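You operate a simulated robot arm through the tools that you are given. There is no shell and no other tool.

Carry out the task below with a simulated two-armed robot. There is one attempt and no reset: what you move stays moved.

JOB
Pick up the black thread cone from the top of the orange bench with one hand, pass it to the other hand and put it on the top of the purple counter. Set down upright: thread cone.

The check looks at the end state, three seconds after you hand in, the way a careful person would. Anything else that was tipped, shoved, dropped, spilled or broken makes it a failure.

ROBOT AND FRAMES
Two 7-joint arms with two-finger grippers on one trunk, on a base that moves. Base frame: it is fixed to the floor where the robot stands at the start and does not move with it; the origin is under the middle of the robot, x ahead of it, y to its left, z up. Lengths are in m, angles in rad, forces in N, time in s.
The left shoulder is at the start at [0.06, 0.123, 0.945], the right one opposite. With the tool pointing down near the work surface each hand reaches from about 0.36 to 0.8 m from the robot's upright axis, wherever it stands, measured 20 degrees to its own side. Places, roughly: thread cone [1.75, -0.5, 0.75]; top of the purple counter [-1.3, 1.6, 0.9]. Payload 1.47 kg a hand.
The tool frame of a hand sits at the grasp point between the pads (the TCP): z along the fingers, y along the line on which they close. The tips reach 0.016 m beyond it. The gripper opens to 0.087 m; its body begins 0.055 m behind the TCP.
Orientation is told as [roll, pitch, yaw] about the base's x, y, z axes, in that order, counted from this pose: with the fingers straight down and closing along the base's y, the tool's x points along the base's -x, its y along +y and its z along -z.

CONTROLS
- The arms move only by the tool move_arm. It takes "left_motion", "right_motion" or both (then of equal length, played together; a hand with none holds still); each is a list of rows, each an object of numbers (a shift or turn left out is 0, a gripper value left out holds the last): "x", "y", "z": the shift along the base's x, y, z in m; "ax", "ay", "az": the turn, a rotation vector about the base's x, y, z in rad; "jaw": the closure, from 0 (fully open) to 1 (shut). In form: [{"x": .., "y": .., "z": .., "ax": .., "ay": .., "az": .., "jaw": ..}, ...]. A call has 1 to 20 rows; each row shifts and turns the commanded pose from where the row before left it. Each row takes 0.2 s and may step no farther than 0.05 m and 0.15 rad from the row before; otherwise, or with a gripper value out of range, the whole call is refused. Where a pose cannot be reached the arm comes as near as it can. A force on the tool above 40 N (or 10 N above the force at the start of the call, whichever is more), or a blocked arm, ends the call early, and 0.2 s more pass. Each finger travels about 0.153 m/s and halts on what it meets, pressing with about 28 N; the grip force reading is that of the motor and also rises with nothing between the fingers. The clock runs only during rows and for 0.2 s after the last one: add rows that do not move to give the fingers time. The reply holds the time, the measured pose of the TCP, the force on the tool along the base axes, the opening and the grip force, in the units named above and with some noise, with the torque about the TCP (base axes, N m) and any sound that the robot's microphone picked up.
- Cameras (640 x 400 px; columns grow to the right, rows downward): "scene" is now at [0.0944, -0.0128, 1.5133]; the picture's right is [-0.15, -0.99, 0.00], its down [-0.63, 0.09, -0.77] and it looks along [0.77, -0.11, -0.63] (base axes); focal length 278 px, centre (320, 200). "left" rides on the left gripper at [0.073, -0.012, -0.09] in its tool frame; the picture's right is [0.16, 0.99, 0.00], its down [-0.72, 0.12, -0.68] and it looks along [-0.67, 0.11, 0.73] (tool axes); focal length 247 px, centre (320, 200). "right" rides on the right gripper at [0.073, 0.012, -0.09] in its tool frame; the picture's right is [-0.16, 0.99, 0.00], its down [-0.72, -0.12, -0.68] and it looks along [-0.67, -0.11, 0.73] (tool axes); focal length 247 px, centre (320, 200). There is no depth. A picture from a camera that has moved, and an enlarged one, comes with that camera's place and axes in the base frame and with its lens.
- capture(camera): a new picture of that camera. It takes no simulated time.
- lift_body(by): moves the trunk up (or, below 0, down) by that many m; the arms and the scene camera ride with it, the base frame stays. It gives what a move gives, with no picture.
- base_move(legs): drives the robot by 1 to 6 legs, each [ahead, left, turn to the left] in m, m and rad, along the robot's own axes; the way and the turn of a leg run together, so that a leg with both is an arc; at most 1.5 m and 3.142 rad a leg. The arms and the cameras ride along, it lands a little off, and it stops where it bumps. It gives what a move gives.
- turn_head(pan, tilt): turns the head with the scene camera to pan (to the left, within 2.094 rad either way) and tilt (down, from -0.506 to 1.204), counted from straight ahead of the robot. It gives what a move gives.
- zoom(camera, box): a new picture of the part [left, top, right, bottom] of that camera's present view, enlarged. It takes no simulated time.
- job_done(): hands the job in; it is judged then, once.

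Places have to be worked out from the pictures, the camera data and where the tool is seen. Open the grippers and draw the arms clear of the work before you hand the job in, unless the task says otherwise.

The tools are called as a command line: name --argument value ..., lists and objects as JSON in quotes. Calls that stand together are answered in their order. move_arm: Moves the arms, as the interface text tells. Its arguments: {"type":"object","properties":{"left_motion":{"type":"array"},"right_motion":{"type":"array"}},"required":[]} The other tools are called the same way: lift_body (by) moves the trunk up or down; base_move (legs) drives the base; turn_head (pan, tilt) turns the head that bears the scene camera; capture (camera) takes a picture; zoom (camera, box) takes an enlarged picture of a part of a camera's view; job_done () hands the job in.

At the start:

```text
time_s: 0.0
left_position: [0.565, 0.2724, 1.1056]
left_tcp_rot: [0.0, 0.0, 0.001]
left_wrist_force: [0.0, 0.4, 0.4]
left_moment: [-0.01, 0.0, 0.03]
left_finger_gap: 0.0867
left_grip_force: 0.0
right_position: [0.4175, -0.2063, 1.1139]
right_tcp_rot: [-0.001, 0.001, 0.003]
right_wrist_force: [0.2, 0.1, -0.8]
right_moment: [0.01, -0.01, 0.0]
right_finger_gap: 0.0871
right_grip_force: 0.0
trunk travel left (down, up): [-0.1, 0.13]
robot x, y, heading: [-0.0021, 0.0012, -0.001]
head pan, tilt (commanded): [-0.147, 0.686]
```

scene: 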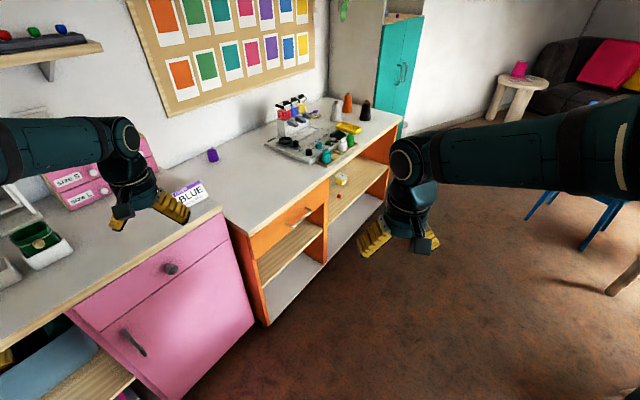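
right: 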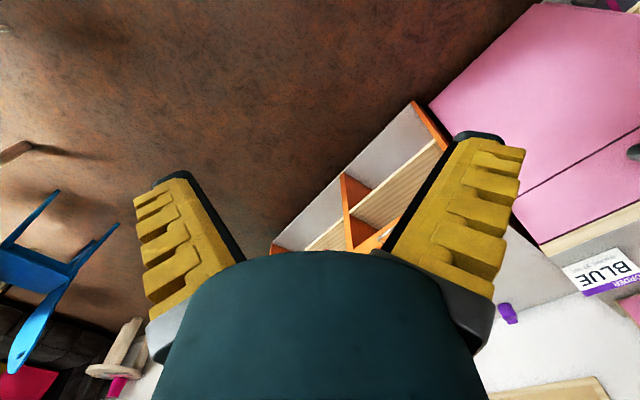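
left: 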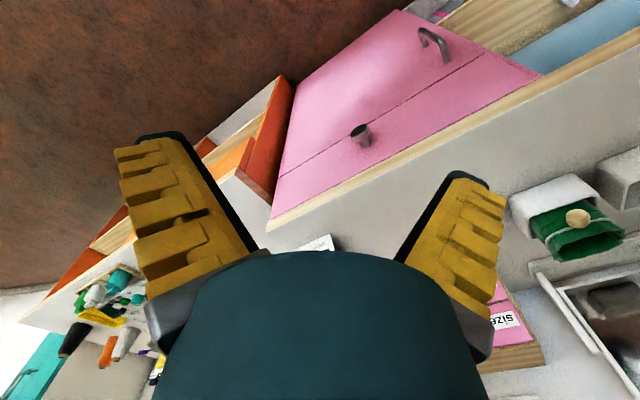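

The scene picture shows the orange bench ahead with a tray of items and some cones at its far end (white, orange, black). I zoom in there to see the thread cone and its neighbours.

zoom --camera "scene" --box '[250, 80, 410, 180]'

zoom --camera "scene" --box '[320, 80, 400, 130]'

```text
4.00 times, centred on (330, 130) of scene
camera zoom: at [0.0944, -0.0128, 1.5133], right [-0.15, -0.99, 0.0], down [-0.63, 0.09, -0.77], along [0.77, -0.11, -0.63], focal length 1112 px, centre (280, 480)
```

zoom: 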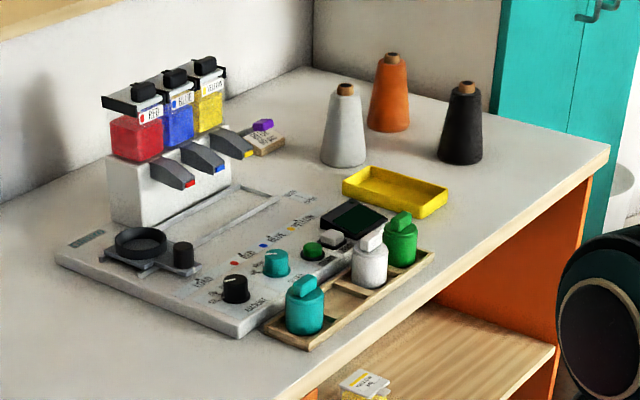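

```text
8.00 times, centred on (360, 105) of scene
camera zoom: at [0.0944, -0.0128, 1.5133], right [-0.15, -0.99, 0.0], down [-0.63, 0.09, -0.77], along [0.77, -0.11, -0.63], focal length 2224 px, centre (0, 960)
```

zoom: 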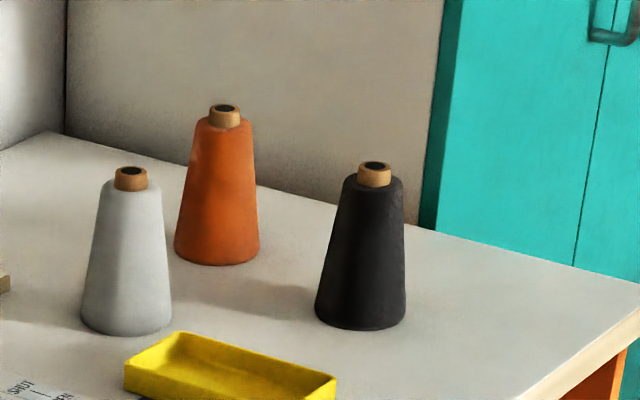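

The black cone stands at the far right of the orange bench, with the white and orange cones to its left and the yellow tray in front of it. Before planning the hand-over I look toward the purple counter behind-left.

turn_head --pan 2.05 --tilt 0.4

capture --camera "scene"

```text
time_s: 2.1
left_position: [0.5661, 0.2732, 1.1061]
left_tcp_rot: [0.002, 0.0, -0.001]
left_wrist_force: [-0.4, 0.4, 0.2]
left_moment: [0.02, 0.0, 0.03]
left_finger_gap: 0.0871
left_grip_force: 0.1
right_position: [0.4176, -0.2063, 1.1134]
right_tcp_rot: [0.001, -0.002, -0.001]
right_wrist_force: [0.3, -0.6, -0.7]
right_moment: [-0.03, 0.01, 0.01]
right_finger_gap: 0.0868
right_grip_force: 0.1
trunk travel left (down, up): [-0.1, 0.13]
robot x, y, heading: [0.0009, 0.002, -0.001]
head pan, tilt (commanded): [2.051, 0.4]
```

```text
taken
camera scene: at [-0.0329, 0.0819, 1.5389], right [0.89, 0.46, 0.0], down [0.18, -0.35, -0.92], along [-0.42, 0.82, -0.39], focal length 278 px, centre (320, 200)
```

scene: 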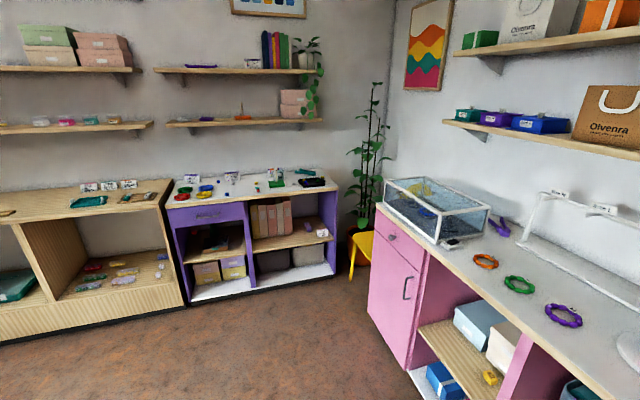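

zoom --camera "scene" --box '[150, 150, 350, 275]'

zoom --camera "scene" --box '[165, 160, 255, 216]'

zoom --camera "scene" --box '[250, 155, 345, 215]'

```text
3.20 times, centred on (250, 212) of scene
camera zoom: at [-0.0329, 0.0819, 1.5389], right [0.89, 0.46, 0.0], down [0.18, -0.35, -0.92], along [-0.42, 0.82, -0.39], focal length 889 px, centre (544, 160)
```

zoom: 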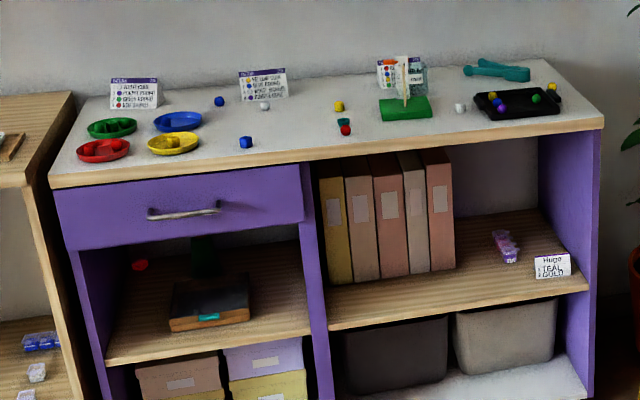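

```text
7.11 times, centred on (210, 188) of scene
camera zoom: at [-0.0329, 0.0819, 1.5389], right [0.89, 0.46, 0.0], down [0.18, -0.35, -0.92], along [-0.42, 0.82, -0.39], focal length 1976 px, centre (1102, 285)
```

zoom: 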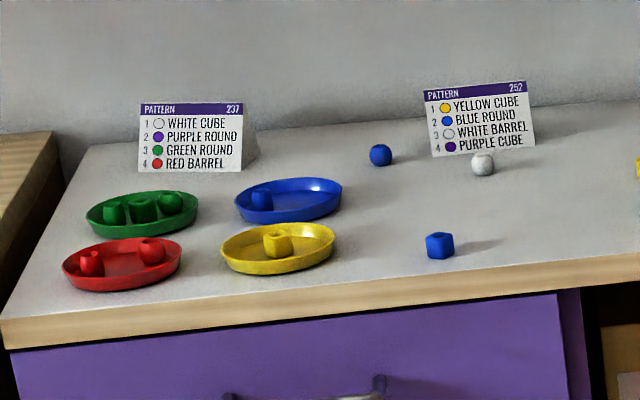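

```text
6.67 times, centred on (298, 185) of scene
camera zoom: at [-0.0329, 0.0819, 1.5389], right [0.89, 0.46, 0.0], down [0.18, -0.35, -0.92], along [-0.42, 0.82, -0.39], focal length 1853 px, centre (470, 300)
```

zoom: 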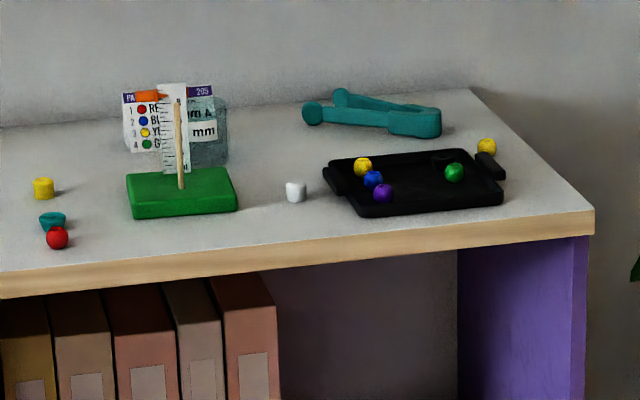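

The purple counter carries loose beads, trays and cards; there is a free stretch on its front between the blue cube bead and the red/teal beads. I now drive toward the far end of the orange bench, stopping well short of its front edge, and turn to face it.

base_move --legs '[[1.1, -0.85, 0.0], [0.0, 0.0, 0.75]]'

turn_head --pan -0.3 --tilt 0.75

capture --camera "scene"

```text
time_s: 11.9
left_position: [1.328, -0.2607, 1.106]
left_tcp_rot: [0.0, -0.001, 0.749]
left_wrist_force: [-0.2, 0.4, 0.9]
left_moment: [0.0, -0.01, 0.0]
left_finger_gap: 0.0873
left_grip_force: 0.1
right_position: [1.545, -0.7113, 1.1133]
right_tcp_rot: [0.001, 0.0, 0.749]
right_wrist_force: [-0.3, -1.2, 0.2]
right_moment: [0.01, 0.0, 0.0]
right_finger_gap: 0.0869
right_grip_force: 0.1
trunk travel left (down, up): [-0.1, 0.13]
robot x, y, heading: [1.0987, -0.8464, 0.751]
head pan, tilt (commanded): [2.051, 0.4]
```

```text
time_s: 14.0
left_position: [1.3279, -0.2604, 1.106]
left_tcp_rot: [0.0, 0.001, 0.751]
left_wrist_force: [0.6, 0.6, 0.5]
left_moment: [0.0, 0.01, -0.03]
left_finger_gap: 0.0874
left_grip_force: 0.0
right_position: [1.5455, -0.7111, 1.113]
right_tcp_rot: [-0.001, 0.001, 0.749]
right_wrist_force: [0.6, -0.4, -0.3]
right_moment: [0.01, 0.0, 0.01]
right_finger_gap: 0.0867
right_grip_force: 0.1
trunk travel left (down, up): [-0.1, 0.13]
robot x, y, heading: [1.1, -0.8427, 0.748]
head pan, tilt (commanded): [-0.3, 0.75]
```

```text
taken
camera scene: at [1.1815, -0.803, 1.5078], right [0.43, -0.9, 0.0], down [-0.61, -0.3, -0.73], along [0.66, 0.32, -0.68], focal length 278 px, centre (320, 200)
```

scene: 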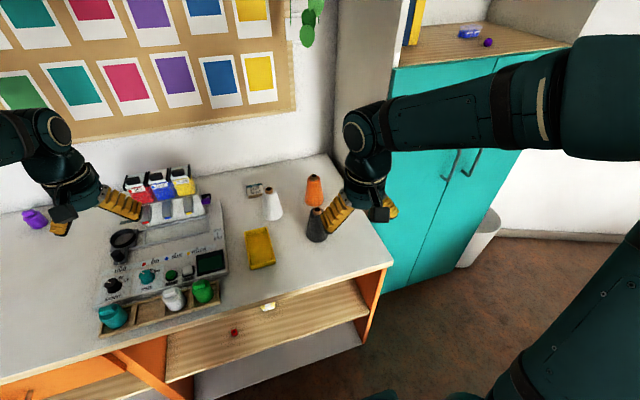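

The bench is now ahead; the right hand partly hides the black cone. I zoom in on the cone and also take the right wrist view.

zoom --camera "scene" --box '[240, 160, 400, 260]'

capture --camera "right"

capture --camera "left"

```text
4.00 times, centred on (320, 210) of scene
camera zoom: at [1.1815, -0.803, 1.5078], right [0.43, -0.9, 0.0], down [-0.61, -0.3, -0.73], along [0.66, 0.32, -0.68], focal length 1112 px, centre (320, 160)
```

zoom: 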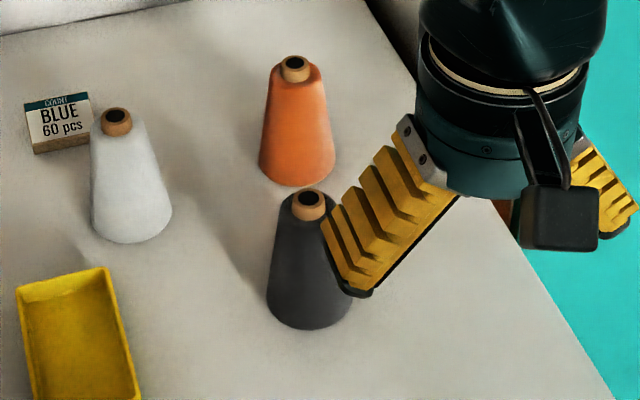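

```text
taken
camera right: at [1.4833, -0.7521, 1.2038], right [-0.56, 0.83, 0.0], down [0.61, 0.41, 0.68], along [0.56, 0.38, -0.73], focal length 247 px, centre (320, 200)
```

right: 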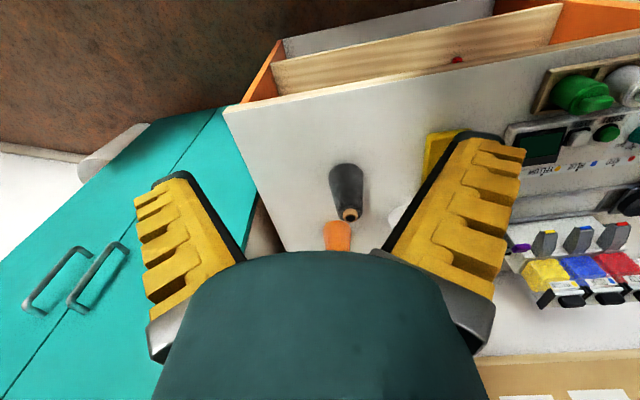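

```text
taken
camera left: at [1.2832, -0.3188, 1.1963], right [-0.79, 0.62, 0.0], down [0.45, 0.58, 0.68], along [0.42, 0.54, -0.73], focal length 247 px, centre (320, 200)
```

left: 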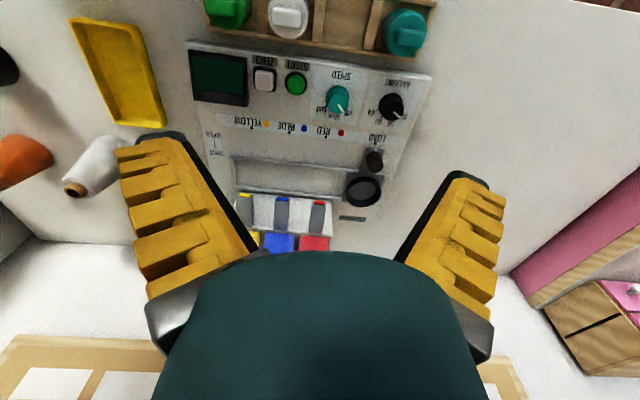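

Triangulating from both head views, the black cone's base centre is near (1.711, -0.538), bench top z ≈ 0.797, tube top z ≈ 0.918, base diameter ≈ 0.07. In the robot frame it is 0.65 ahead and 0.19 right, a good reach, so I turn the right hand by +90° (closing along the robot's fore-aft axis) while moving it high above the cone.

move_arm --right_motion '[{"x": 0.014, "y": 0.0144, "az": 0.131}, {"x": 0.014, "y": 0.0144, "az": 0.131}, {"x": 0.014, "y": 0.0144, "az": 0.131}, {"x": 0.014, "y": 0.0144, "az": 0.131}, {"x": 0.014, "y": 0.0144, "az": 0.131}, {"x": 0.014, "y": 0.0144, "az": 0.131}, {"x": 0.014, "y": 0.0144, "az": 0.131}, {"x": 0.014, "y": 0.0144, "az": 0.131}, {"x": 0.014, "y": 0.0144, "az": 0.131}, {"x": 0.014, "y": 0.0144, "az": 0.131}, {"x": 0.014, "y": 0.0144, "az": 0.131}, {"x": 0.0115, "y": 0.0147, "az": 0.13}, {}, {}]'

capture --camera "right"

capture --camera "scene"

```text
time_s: 17.0
left_position: [1.3295, -0.2601, 1.1053]
left_tcp_rot: [0.0, -0.002, 0.749]
left_wrist_force: [0.6, -0.2, 0.0]
left_moment: [0.02, 0.0, -0.01]
left_finger_gap: 0.0869
left_grip_force: 0.1
right_position: [1.7104, -0.5384, 1.1141]
right_tcp_rot: [-0.001, 0.0, 2.32]
right_wrist_force: [-0.7, 0.5, -0.2]
right_moment: [-0.01, -0.02, 0.01]
right_finger_gap: 0.0871
right_grip_force: 0.0
trunk travel left (down, up): [-0.1, 0.13]
robot x, y, heading: [1.0951, -0.8489, 0.75]
head pan, tilt (commanded): [-0.3, 0.75]
```

```text
taken
camera right: at [1.7512, -0.5983, 1.2038], right [-0.83, -0.56, 0.0], down [-0.41, 0.61, 0.68], along [-0.38, 0.56, -0.73], focal length 247 px, centre (320, 200)
```

right: 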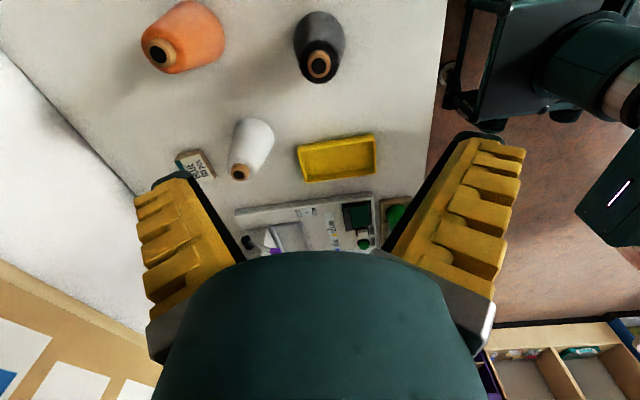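

```text
taken
camera scene: at [1.1817, -0.8027, 1.5078], right [0.43, -0.9, 0.0], down [-0.61, -0.3, -0.73], along [0.66, 0.32, -0.68], focal length 278 px, centre (320, 200)
```

scene: 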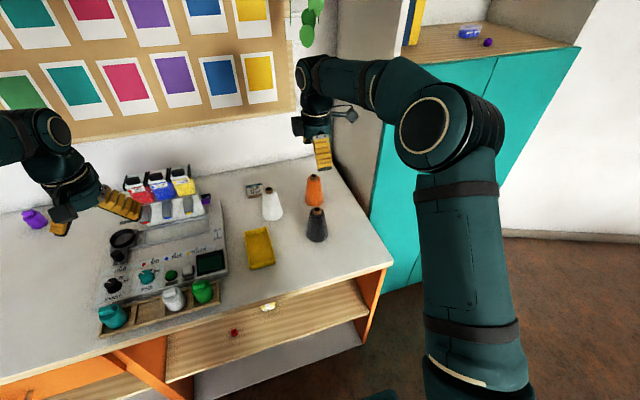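

The wrist view puts the tube top at about (1.711, -0.537), matching the estimate, and the hand is right above it. I zoom on the wrist view to refine before descending.

zoom --camera "right" --box '[240, 0, 400, 100]'

zoom --camera "scene" --box '[270, 170, 366, 230]'

```text
4.00 times, centred on (320, 50) of right
camera zoom: at [1.7512, -0.5983, 1.2038], right [-0.83, -0.56, 0.0], down [-0.41, 0.61, 0.68], along [-0.38, 0.56, -0.73], focal length 988 px, centre (320, 800)
```

zoom: 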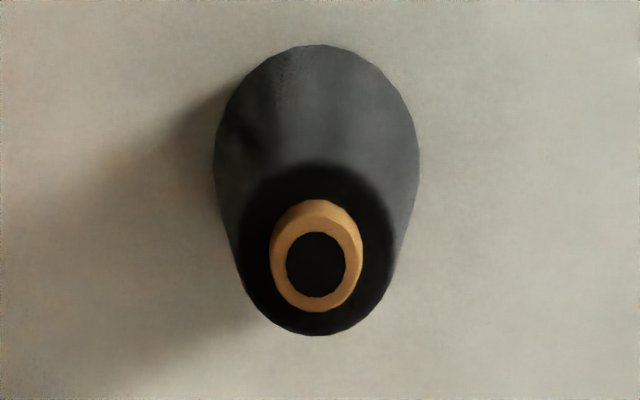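

```text
6.67 times, centred on (318, 200) of scene
camera zoom: at [1.1817, -0.8027, 1.5078], right [0.43, -0.9, 0.0], down [-0.61, -0.3, -0.73], along [0.66, 0.32, -0.68], focal length 1853 px, centre (333, 200)
```

zoom: 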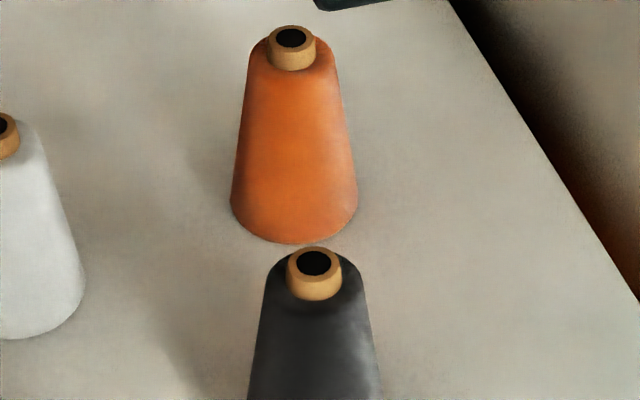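

Base and tube top both give a centre within 1–2 mm of the hand's axis. I lower the right hand straight down to z ≈ 0.95, just above the tube, and check alignment.

move_arm --right_motion '[{"z": -0.04}, {"z": -0.04}, {"z": -0.04}, {"z": -0.03, "x": 0.001, "y": 0.001}, {"z": -0.014}, {}]'

capture --camera "right"

zoom --camera "scene" --box '[260, 160, 380, 235]'

```text
time_s: 18.4
left_position: [1.328, -0.261, 1.1065]
left_tcp_rot: [0.002, 0.001, 0.749]
left_wrist_force: [0.0, -0.2, 0.4]
left_moment: [0.01, -0.02, 0.0]
left_finger_gap: 0.087
left_grip_force: 0.2
right_position: [1.7123, -0.5381, 0.9503]
right_tcp_rot: [0.0, 0.0, 2.32]
right_wrist_force: [-0.4, -0.1, -0.3]
right_moment: [-0.01, -0.02, -0.01]
right_finger_gap: 0.087
right_grip_force: 0.2
trunk travel left (down, up): [-0.1, 0.13]
robot x, y, heading: [1.0997, -0.8447, 0.744]
head pan, tilt (commanded): [-0.3, 0.75]
```

```text
taken
camera right: at [1.7526, -0.5978, 1.0401], right [-0.83, -0.56, 0.0], down [-0.41, 0.61, 0.68], along [-0.38, 0.56, -0.73], focal length 247 px, centre (320, 200)
```

right: 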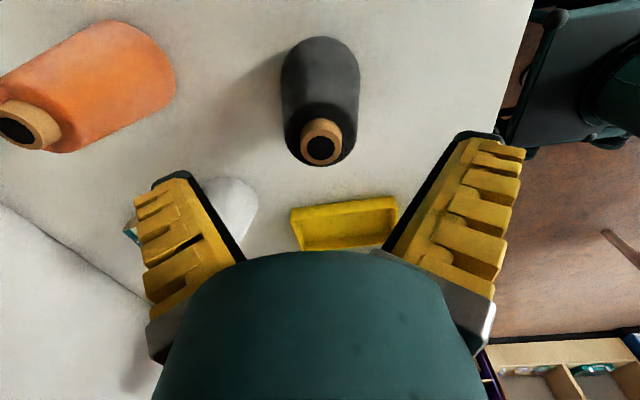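

```text
5.33 times, centred on (320, 198) of scene
camera zoom: at [1.1815, -0.803, 1.5079], right [0.43, -0.9, 0.0], down [-0.61, -0.3, -0.73], along [0.66, 0.32, -0.68], focal length 1482 px, centre (320, 213)
```

zoom: 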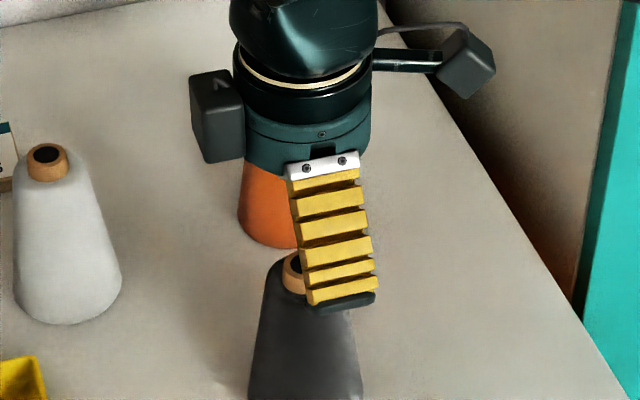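

The view shows the gripper has bulky parts (camera on one side, a box on the other), so I settle on this hand-over: the right hand takes the cone low from its right side (fingers nearly level), the left hand then takes it at the top from above-left and does the placing from above. I raise the right hand clear and begin turning it back in free air.

move_arm --right_motion '[{"z": 0.045}, {"z": 0.045}, {"z": 0.045}, {"z": 0.045}, {"z": 0.02, "az": -0.149}, {"az": -0.149, "x": -0.004, "y": -0.0185}, {"az": -0.149, "x": -0.004, "y": -0.0185}, {"az": -0.149, "x": -0.004, "y": -0.0185}, {"az": -0.149, "x": -0.004, "y": -0.0185}, {"az": -0.149, "x": -0.004, "y": -0.0185}, {"az": -0.149, "x": -0.004, "y": -0.0185}, {"az": -0.149, "x": -0.004, "y": -0.0185}, {"az": -0.149, "x": -0.004, "y": -0.0185}, {"az": -0.149, "x": -0.004, "y": -0.0185}, {"az": -0.149, "x": -0.004, "y": -0.0185}, {}]'

```text
time_s: 21.8
left_position: [1.3288, -0.2602, 1.1057]
left_tcp_rot: [-0.001, -0.001, 0.748]
left_wrist_force: [0.0, 0.7, -0.5]
left_moment: [0.02, 0.0, -0.01]
left_finger_gap: 0.0873
left_grip_force: 0.0
right_position: [1.6718, -0.7223, 1.148]
right_tcp_rot: [0.001, 0.001, 0.678]
right_wrist_force: [0.3, 0.9, -0.4]
right_moment: [0.01, -0.03, 0.01]
right_finger_gap: 0.0869
right_grip_force: 0.0
trunk travel left (down, up): [-0.1, 0.13]
robot x, y, heading: [1.1006, -0.8506, 0.75]
head pan, tilt (commanded): [-0.3, 0.75]
```

The hand is clear at z 1.148 with yaw 0.678; I keep turning it to about -0.82 (closing along the robot's fore-aft axis, camera on the left side).

move_arm --right_motion '[{"az": -0.149}, {"az": -0.149}, {"az": -0.149}, {"az": -0.149}, {"az": -0.149}, {"az": -0.149}, {"az": -0.149}, {"az": -0.149}, {"az": -0.149}, {"az": -0.149}, {"az": -0.01}, {}]'

capture --camera "scene"

```text
time_s: 24.4
left_position: [1.3296, -0.2612, 1.1063]
left_tcp_rot: [0.0, 0.0, 0.747]
left_wrist_force: [-0.3, -0.3, -0.6]
left_moment: [-0.02, 0.01, -0.01]
left_finger_gap: 0.0871
left_grip_force: 0.1
right_position: [1.6719, -0.7223, 1.1494]
right_tcp_rot: [0.0, 0.001, -0.819]
right_wrist_force: [0.4, -0.6, 0.0]
right_moment: [-0.02, -0.02, 0.04]
right_finger_gap: 0.0868
right_grip_force: 0.0
trunk travel left (down, up): [-0.1, 0.13]
robot x, y, heading: [1.1038, -0.8503, 0.749]
head pan, tilt (commanded): [-0.3, 0.75]
```

```text
taken
camera scene: at [1.1815, -0.803, 1.5078], right [0.43, -0.9, 0.0], down [-0.61, -0.3, -0.73], along [0.66, 0.32, -0.68], focal length 278 px, centre (320, 200)
```

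scene: 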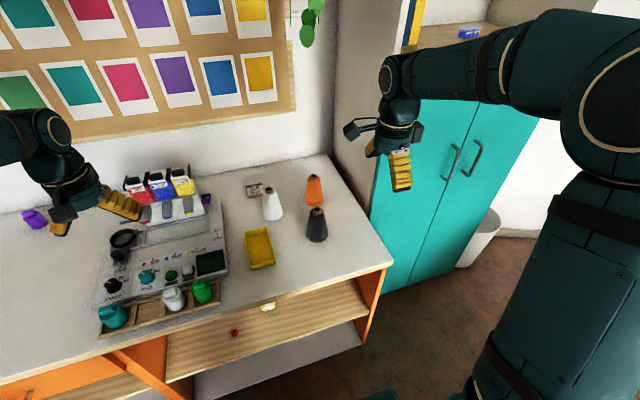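

Yaw is reached. Now I roll the right hand about the robot's forward axis by about 68° so the fingers point left and ~22° downward, camera on top.

move_arm --right_motion '[{"ax": 0.0967, "ay": 0.0899}, {"ax": 0.0967, "ay": 0.0899}, {"ax": 0.0967, "ay": 0.0899}, {"ax": 0.0967, "ay": 0.0899}, {"ax": 0.0967, "ay": 0.0899}, {"ax": 0.0967, "ay": 0.0899}, {"ax": 0.0967, "ay": 0.0899}, {"ax": 0.0967, "ay": 0.0899}, {"ax": 0.0967, "ay": 0.0899}, {}, {}]'

capture --camera "scene"

capture --camera "right"

```text
time_s: 26.8
left_position: [1.3282, -0.2614, 1.1047]
left_tcp_rot: [-0.001, -0.001, 0.75]
left_wrist_force: [-0.8, 0.3, 1.0]
left_moment: [0.01, 0.0, -0.01]
left_finger_gap: 0.0874
left_grip_force: 0.0
right_position: [1.6715, -0.7229, 1.15]
right_tcp_rot: [0.009, 1.187, -0.813]
right_wrist_force: [0.6, 0.0, -0.8]
right_moment: [-0.02, 0.01, 0.04]
right_finger_gap: 0.0871
right_grip_force: 0.1
trunk travel left (down, up): [-0.1, 0.13]
robot x, y, heading: [1.0985, -0.8467, 0.751]
head pan, tilt (commanded): [-0.3, 0.75]
```

```text
taken
camera scene: at [1.1818, -0.803, 1.5078], right [0.43, -0.9, 0.0], down [-0.61, -0.3, -0.73], along [0.66, 0.32, -0.68], focal length 278 px, centre (320, 200)
```

scene: 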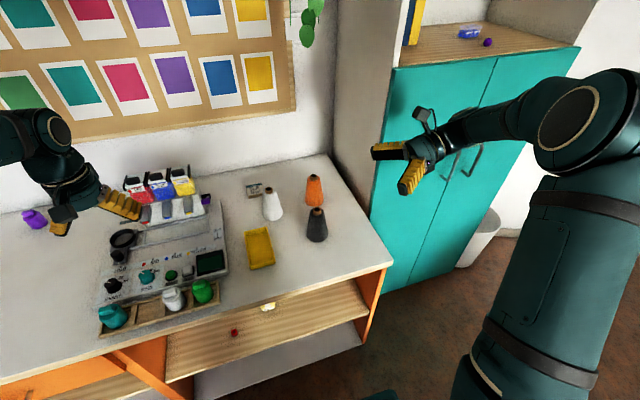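

```text
taken
camera right: at [1.7178, -0.7552, 1.2514], right [0.76, 0.63, -0.14], down [0.53, -0.74, -0.42], along [-0.37, 0.24, -0.9], focal length 247 px, centre (320, 200)
```

right: 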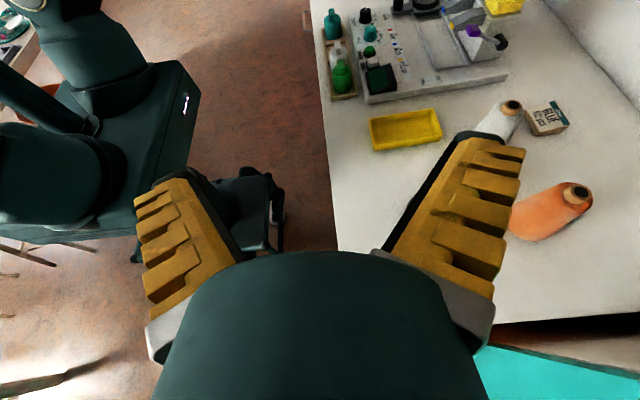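

The sideways pose is reached cleanly with camera on top. I now move the hand forward and part way down, staying on the right of the cone at its fore-aft line, and then look.

move_arm --right_motion '[{"x": 0.0275, "y": 0.0276, "z": -0.02}, {"x": 0.0275, "y": 0.0276, "z": -0.02}, {"x": 0.0275, "y": 0.0276, "z": -0.02}, {"x": 0.0275, "y": 0.0277, "z": -0.02}, {"z": -0.04}, {"z": -0.04}, {"z": -0.03}, {}, {}]'

capture --camera "scene"

capture --camera "right"

```text
time_s: 28.8
left_position: [1.3275, -0.2609, 1.1058]
left_tcp_rot: [0.001, -0.002, 0.748]
left_wrist_force: [-0.2, -0.5, 0.2]
left_moment: [0.01, 0.04, 0.01]
left_finger_gap: 0.0868
left_grip_force: 0.1
right_position: [1.7811, -0.6126, 0.9596]
right_tcp_rot: [0.009, 1.189, -0.814]
right_wrist_force: [0.6, 0.2, 0.2]
right_moment: [-0.01, 0.0, -0.04]
right_finger_gap: 0.0869
right_grip_force: 0.1
trunk travel left (down, up): [-0.1, 0.13]
robot x, y, heading: [1.0993, -0.8434, 0.745]
head pan, tilt (commanded): [-0.3, 0.75]
```

```text
taken
camera scene: at [1.1817, -0.803, 1.5078], right [0.43, -0.9, 0.0], down [-0.61, -0.3, -0.73], along [0.66, 0.32, -0.68], focal length 278 px, centre (320, 200)
```

scene: 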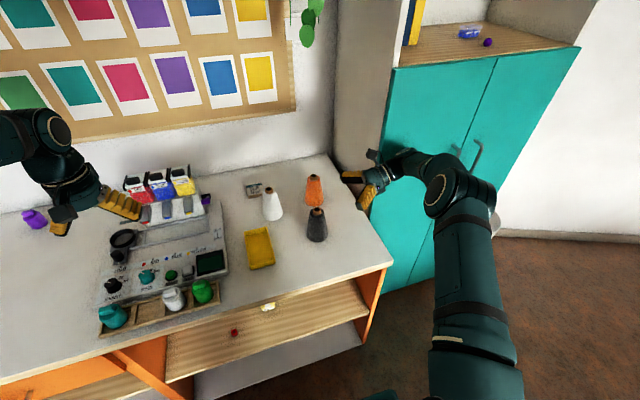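

```text
taken
camera right: at [1.8275, -0.6444, 1.0611], right [0.76, 0.63, -0.14], down [0.53, -0.74, -0.42], along [-0.37, 0.24, -0.9], focal length 247 px, centre (320, 200)
```

right: 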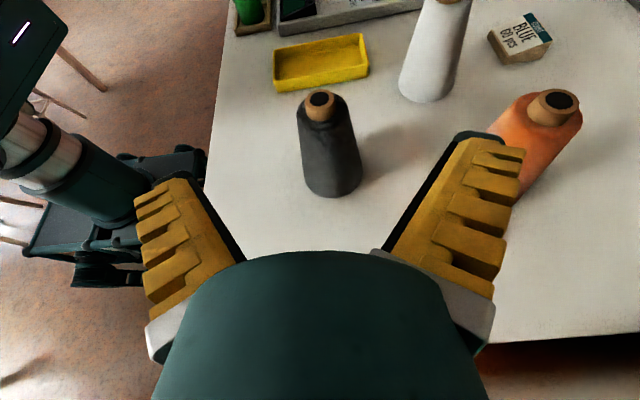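

The wrist view again gives the cone axis at (1.712, -0.539), within 1 mm of the hand's centre line. I lower to the start of the approach line and advance half way along the finger direction, then look.

move_arm --right_motion '[{"z": -0.04, "y": -0.001}, {"z": -0.0386}, {}, {"x": -0.0174, "y": 0.0187, "z": -0.0103}, {"x": -0.0174, "y": 0.0187, "z": -0.0103}, {}]'

capture --camera "right"

zoom --camera "scene" --box '[270, 150, 430, 250]'

```text
time_s: 30.2
left_position: [1.3283, -0.2598, 1.1062]
left_tcp_rot: [0.0, 0.001, 0.749]
left_wrist_force: [-0.4, -0.4, -0.2]
left_moment: [0.01, 0.0, -0.03]
left_finger_gap: 0.0869
left_grip_force: 0.1
right_position: [1.7462, -0.5752, 0.8595]
right_tcp_rot: [0.008, 1.187, -0.813]
right_wrist_force: [0.8, -0.7, 0.2]
right_moment: [-0.01, -0.01, 0.01]
right_finger_gap: 0.087
right_grip_force: 0.1
trunk travel left (down, up): [-0.1, 0.13]
robot x, y, heading: [1.1015, -0.8451, 0.749]
head pan, tilt (commanded): [-0.3, 0.75]
```

```text
taken
camera right: at [1.7924, -0.6081, 0.9619], right [0.76, 0.63, -0.14], down [0.53, -0.74, -0.42], along [-0.37, 0.24, -0.9], focal length 247 px, centre (320, 200)
```

right: 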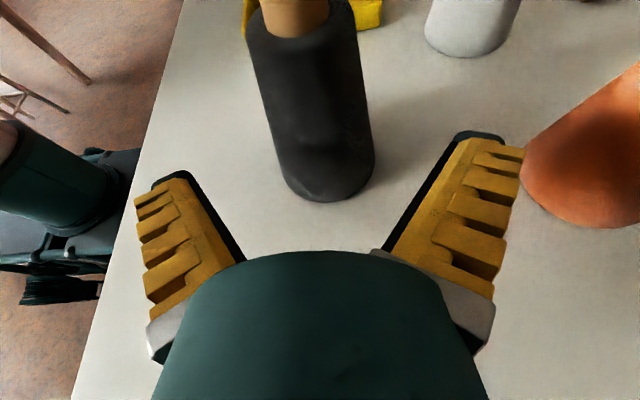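

```text
4.00 times, centred on (350, 200) of scene
camera zoom: at [1.1817, -0.8031, 1.5078], right [0.43, -0.9, 0.0], down [-0.61, -0.3, -0.73], along [0.66, 0.32, -0.68], focal length 1112 px, centre (200, 200)
```

zoom: 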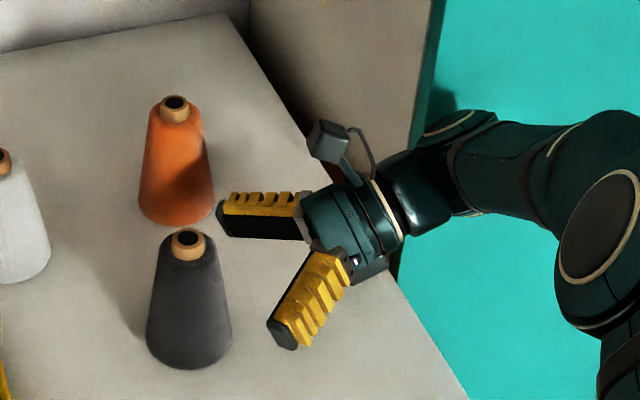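

The cone sits squarely between the open fingers' path and nothing else is near. I advance the remaining ~5 cm along the finger direction.

move_arm --right_motion '[{"x": -0.0108, "y": 0.0115, "z": -0.0065}, {"x": -0.0108, "y": 0.0115, "z": -0.0065}, {"x": -0.0108, "y": 0.0115, "z": -0.0065}, {}, {}]'

capture --camera "right"

zoom --camera "scene" --box '[270, 150, 430, 250]'

```text
time_s: 31.4
left_position: [1.3261, -0.2604, 1.1055]
left_tcp_rot: [0.0, 0.0, 0.748]
left_wrist_force: [-0.3, -0.3, -0.1]
left_moment: [0.01, 0.01, 0.01]
left_finger_gap: 0.0872
left_grip_force: 0.0
right_position: [1.7133, -0.5416, 0.8399]
right_tcp_rot: [0.006, 1.188, -0.814]
right_wrist_force: [-0.1, 0.1, 0.2]
right_moment: [-0.04, 0.01, 0.0]
right_finger_gap: 0.087
right_grip_force: 0.0
trunk travel left (down, up): [-0.1, 0.13]
robot x, y, heading: [1.102, -0.845, 0.75]
head pan, tilt (commanded): [-0.3, 0.75]
```

```text
taken
camera right: at [1.7598, -0.574, 0.9423], right [0.76, 0.63, -0.14], down [0.53, -0.74, -0.42], along [-0.37, 0.24, -0.9], focal length 247 px, centre (320, 200)
```

right: 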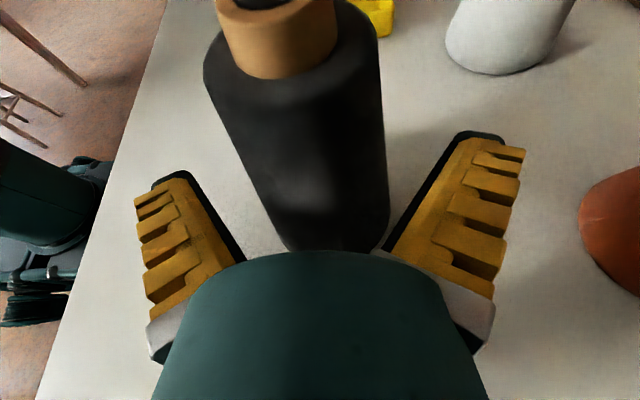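

```text
4.00 times, centred on (350, 200) of scene
camera zoom: at [1.1815, -0.8029, 1.5078], right [0.43, -0.9, 0.0], down [-0.61, -0.3, -0.73], along [0.66, 0.32, -0.68], focal length 1112 px, centre (200, 200)
```

zoom: 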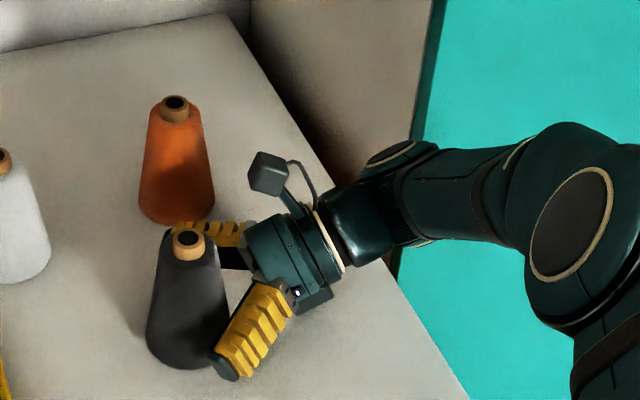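

The cone is centred between the fingers with no contact force. I close the right gripper gradually and let it settle.

move_arm --right_motion '[{"jaw": 0.15}, {"jaw": 0.22}, {"jaw": 0.28}, {"jaw": 0.34}, {"jaw": 0.45}, {"jaw": 0.7}, {"jaw": 1.0}, {"jaw": 1.0}, {"jaw": 1.0}]'

capture --camera "right"

zoom --camera "scene" --box '[270, 150, 430, 250]'

```text
time_s: 33.4
left_position: [1.3279, -0.2609, 1.1059]
left_tcp_rot: [0.001, 0.0, 0.75]
left_wrist_force: [-0.3, -0.2, -0.3]
left_moment: [0.04, -0.01, 0.0]
left_finger_gap: 0.0871
left_grip_force: 0.0
right_position: [1.7125, -0.5418, 0.8418]
right_tcp_rot: [0.01, 1.188, -0.812]
right_wrist_force: [2.1, -1.1, 5.7]
right_moment: [-0.02, 0.08, 0.04]
right_finger_gap: 0.0557
right_grip_force: 28.2
trunk travel left (down, up): [-0.1, 0.13]
robot x, y, heading: [1.0971, -0.8459, 0.748]
head pan, tilt (commanded): [-0.3, 0.75]
```

```text
taken
camera right: at [1.7601, -0.5744, 0.9428], right [0.76, 0.63, -0.14], down [0.53, -0.74, -0.42], along [-0.37, 0.24, -0.9], focal length 247 px, centre (320, 200)
```

right: 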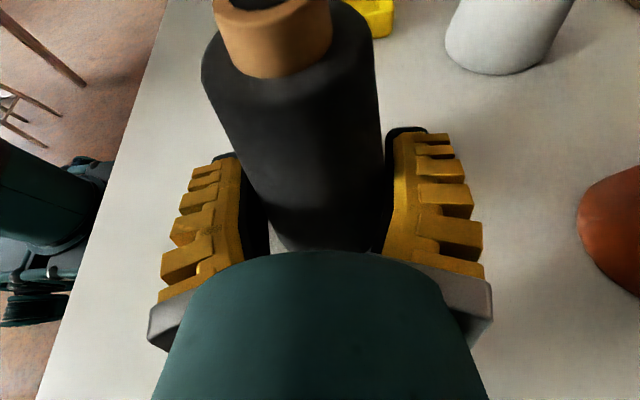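

```text
4.00 times, centred on (350, 200) of scene
camera zoom: at [1.1815, -0.8033, 1.5079], right [0.43, -0.9, 0.0], down [-0.61, -0.3, -0.73], along [0.66, 0.32, -0.68], focal length 1112 px, centre (200, 200)
```

zoom: 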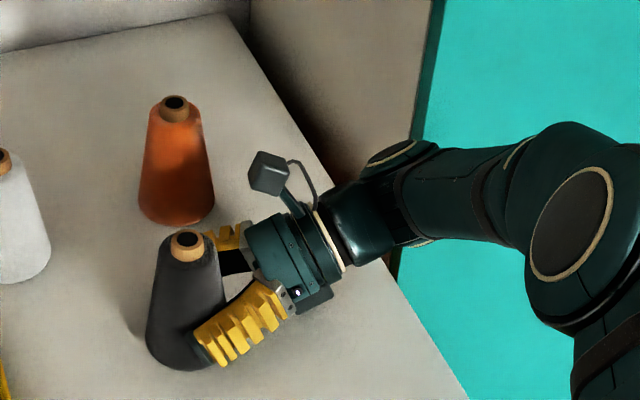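

The gap holds at 0.056 m with 28 N grip, cone still upright. I lift slowly straight up by a few cm and check the hold.

move_arm --right_motion '[{"z": 0.005}, {"z": 0.01}, {"z": 0.015}, {"z": 0.02}, {"z": 0.02}, {"z": 0.02}, {}, {}]'

capture --camera "right"

zoom --camera "scene" --box '[250, 130, 410, 230]'

```text
time_s: 35.2
left_position: [1.3271, -0.2613, 1.1056]
left_tcp_rot: [0.001, -0.002, 0.748]
left_wrist_force: [0.6, -0.3, 0.6]
left_moment: [0.01, 0.0, -0.01]
left_finger_gap: 0.0867
left_grip_force: 0.0
right_position: [1.715, -0.5414, 0.9306]
right_tcp_rot: [0.007, 1.189, -0.813]
right_wrist_force: [-0.9, -0.8, -1.8]
right_moment: [-0.01, 0.01, 0.02]
right_finger_gap: 0.0551
right_grip_force: 27.6
trunk travel left (down, up): [-0.1, 0.13]
robot x, y, heading: [1.0997, -0.8476, 0.749]
head pan, tilt (commanded): [-0.3, 0.75]
```

```text
taken
camera right: at [1.7602, -0.5735, 1.0322], right [0.76, 0.63, -0.14], down [0.53, -0.74, -0.42], along [-0.37, 0.24, -0.9], focal length 247 px, centre (320, 200)
```

right: 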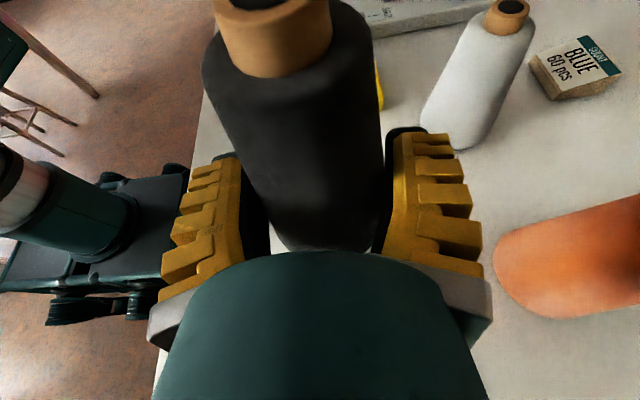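

```text
4.00 times, centred on (330, 180) of scene
camera zoom: at [1.1816, -0.803, 1.5078], right [0.43, -0.9, 0.0], down [-0.61, -0.3, -0.73], along [0.66, 0.32, -0.68], focal length 1112 px, centre (280, 280)
```

zoom: 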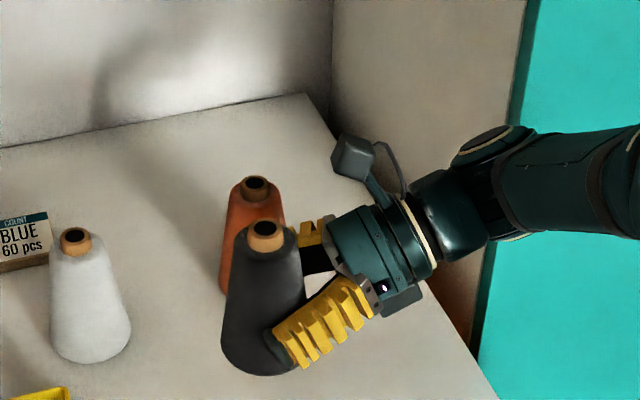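

The cone is held firmly and upright (tool load about -2 N). I raise it further and carry it to the hand-over place in front of the robot.

move_arm --right_motion '[{"z": 0.03}, {"z": 0.04}, {"z": 0.04}, {"z": 0.04}, {"x": -0.015, "y": 0.0005}, {"x": -0.03, "y": 0.001}, {"x": -0.03, "y": 0.001}, {"x": -0.03, "y": 0.001}, {"x": -0.03, "y": 0.001}, {"x": -0.03, "y": 0.001}, {"x": -0.03, "y": 0.001}, {"x": -0.03, "y": 0.001}, {"x": -0.015, "y": 0.001}, {}, {}]'

turn_head --pan 0.1 --tilt 0.75

capture --camera "scene"

```text
time_s: 38.4
left_position: [1.3282, -0.261, 1.1058]
left_tcp_rot: [0.0, -0.001, 0.748]
left_wrist_force: [-0.3, -0.2, 0.3]
left_moment: [0.01, -0.01, 0.0]
left_finger_gap: 0.087
left_grip_force: 0.1
right_position: [1.4742, -0.5319, 1.08]
right_tcp_rot: [0.007, 1.188, -0.813]
right_wrist_force: [-0.1, 0.5, -2.1]
right_moment: [0.01, -0.03, -0.01]
right_finger_gap: 0.0547
right_grip_force: 28.0
trunk travel left (down, up): [-0.1, 0.13]
robot x, y, heading: [1.1003, -0.8459, 0.749]
head pan, tilt (commanded): [-0.3, 0.75]
```

```text
time_s: 39.3
left_position: [1.3282, -0.2611, 1.1053]
left_tcp_rot: [0.001, -0.001, 0.749]
left_wrist_force: [-0.2, 0.7, 0.2]
left_moment: [-0.03, 0.0, -0.02]
left_finger_gap: 0.087
left_grip_force: 0.1
right_position: [1.4752, -0.5335, 1.0808]
right_tcp_rot: [0.007, 1.188, -0.814]
right_wrist_force: [0.9, -0.3, -2.1]
right_moment: [-0.01, 0.01, -0.01]
right_finger_gap: 0.0546
right_grip_force: 27.7
trunk travel left (down, up): [-0.1, 0.13]
robot x, y, heading: [1.1004, -0.8425, 0.748]
head pan, tilt (commanded): [0.099, 0.75]
```

```text
taken
camera scene: at [1.1618, -0.7767, 1.5078], right [0.75, -0.66, 0.0], down [-0.45, -0.51, -0.73], along [0.48, 0.55, -0.68], focal length 278 px, centre (320, 200)
```

scene: 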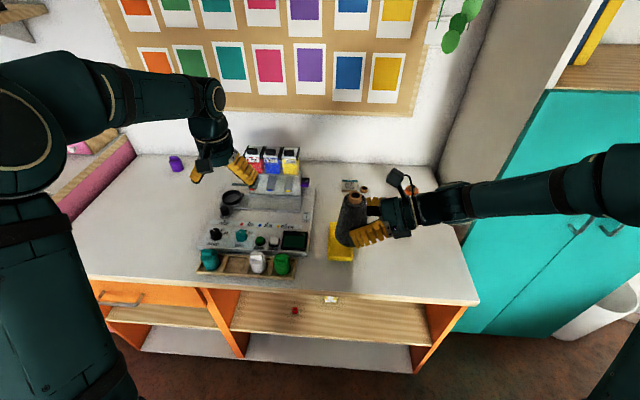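

The cone is carried fine; the gap reading crept from 0.0557 to 0.0546, so I check with the right wrist camera whether the cone is slipping.

capture --camera "right"

zoom --camera "scene" --box '[310, 160, 438, 240]'

```text
taken
camera right: at [1.5209, -0.5652, 1.1825], right [0.76, 0.63, -0.14], down [0.53, -0.74, -0.42], along [-0.37, 0.24, -0.9], focal length 247 px, centre (320, 200)
```

right: 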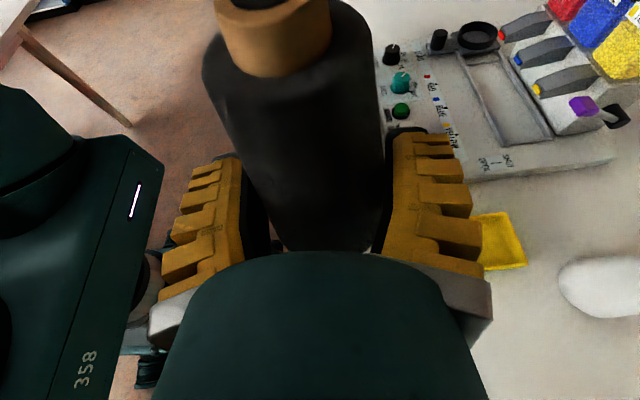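

```text
5.00 times, centred on (374, 200) of scene
camera zoom: at [1.1618, -0.7767, 1.5078], right [0.75, -0.66, 0.0], down [-0.45, -0.51, -0.73], along [0.48, 0.55, -0.68], focal length 1390 px, centre (50, 200)
```

zoom: 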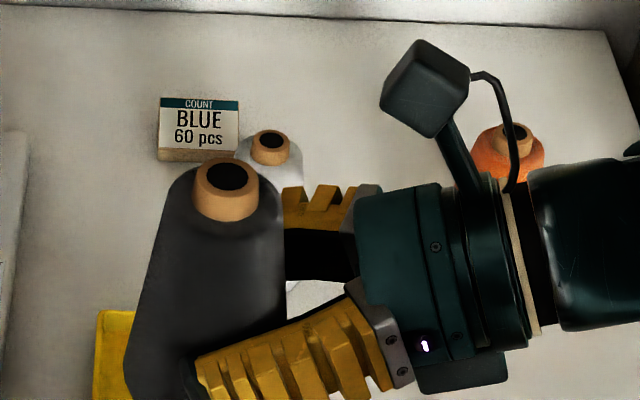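

The cone has not moved in the right hand. Cone axis is now at about (1.4745, -0.530), base z ≈ 1.036. I raise the left hand and turn it by +90° (closing along the robot's fore-aft axis), staying well left of the cone.

move_arm --left_motion '[{"x": -0.0005, "y": -0.0096, "z": 0.0176, "az": 0.1428}, {"x": -0.0005, "y": -0.0096, "z": 0.0176, "az": 0.1428}, {"x": -0.0005, "y": -0.0096, "z": 0.0176, "az": 0.1428}, {"x": -0.0005, "y": -0.0096, "z": 0.0176, "az": 0.1428}, {"x": -0.0005, "y": -0.0096, "z": 0.0176, "az": 0.1428}, {"x": -0.0005, "y": -0.0096, "z": 0.0176, "az": 0.1428}, {"x": -0.0005, "y": -0.0096, "z": 0.0176, "az": 0.1428}, {"x": -0.0005, "y": -0.0096, "z": 0.0176, "az": 0.1428}, {"x": -0.0005, "y": -0.0096, "z": 0.0176, "az": 0.1428}, {"x": -0.0005, "y": -0.0096, "z": 0.0176, "az": 0.1428}, {"x": -0.0005, "y": -0.0096, "z": 0.0176, "az": 0.1428}, {}, {}]'

capture --camera "scene"

```text
time_s: 42.1
left_position: [1.3223, -0.3671, 1.3005]
left_tcp_rot: [0.0, 0.0, 2.321]
left_wrist_force: [0.5, -0.4, -0.5]
left_moment: [-0.01, -0.05, 0.01]
left_finger_gap: 0.0872
left_grip_force: 0.1
right_position: [1.4755, -0.533, 1.0808]
right_tcp_rot: [0.007, 1.189, -0.814]
right_wrist_force: [-1.0, 0.4, -0.9]
right_moment: [0.01, 0.0, 0.01]
right_finger_gap: 0.0545
right_grip_force: 28.2
trunk travel left (down, up): [-0.1, 0.13]
robot x, y, heading: [1.1003, -0.8457, 0.75]
head pan, tilt (commanded): [0.099, 0.75]
```

```text
taken
camera scene: at [1.1617, -0.7768, 1.5078], right [0.75, -0.66, 0.0], down [-0.45, -0.51, -0.73], along [0.48, 0.55, -0.68], focal length 278 px, centre (320, 200)
```

scene: 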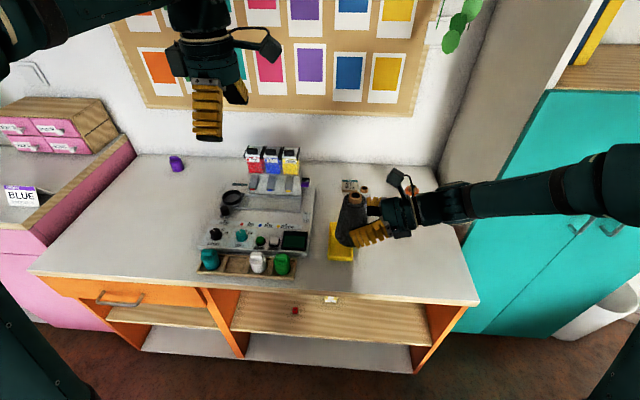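

Left yaw reached at z 1.30. Now I lean it by 40° about the robot's forward axis so its fingers point down and to the right.

move_arm --left_motion '[{"ax": -0.1023, "ay": -0.095}, {"ax": -0.1023, "ay": -0.095}, {"ax": -0.1023, "ay": -0.095}, {"ax": -0.1023, "ay": -0.095}, {"ax": -0.1023, "ay": -0.095}, {}, {}]'

capture --camera "scene"

capture --camera "left"

```text
time_s: 43.7
left_position: [1.323, -0.3651, 1.2995]
left_tcp_rot: [0.0, 0.698, 2.319]
left_wrist_force: [0.1, 0.1, 0.1]
left_moment: [0.0, 0.0, -0.02]
left_finger_gap: 0.0873
left_grip_force: 0.0
right_position: [1.4747, -0.5332, 1.0812]
right_tcp_rot: [0.007, 1.188, -0.813]
right_wrist_force: [-0.2, -0.1, -1.7]
right_moment: [-0.02, -0.01, 0.02]
right_finger_gap: 0.0545
right_grip_force: 27.7
trunk travel left (down, up): [-0.1, 0.13]
robot x, y, heading: [1.097, -0.8441, 0.747]
head pan, tilt (commanded): [0.099, 0.75]
```

```text
taken
camera scene: at [1.1617, -0.7765, 1.5078], right [0.75, -0.66, 0.0], down [-0.45, -0.51, -0.73], along [0.48, 0.55, -0.68], focal length 278 px, centre (320, 200)
```

scene: 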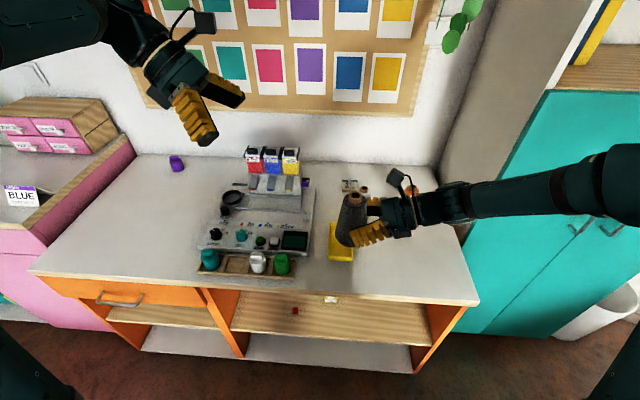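

```text
taken
camera left: at [1.3302, -0.3565, 1.4155], right [-0.64, -0.76, 0.1], down [-0.76, 0.65, 0.06], along [-0.11, -0.04, -0.99], focal length 247 px, centre (320, 200)
```

left: 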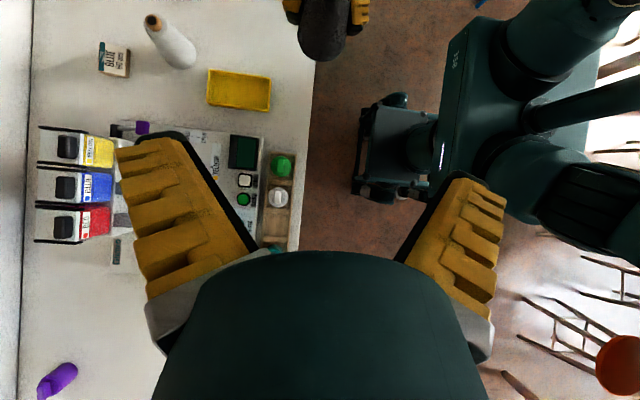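

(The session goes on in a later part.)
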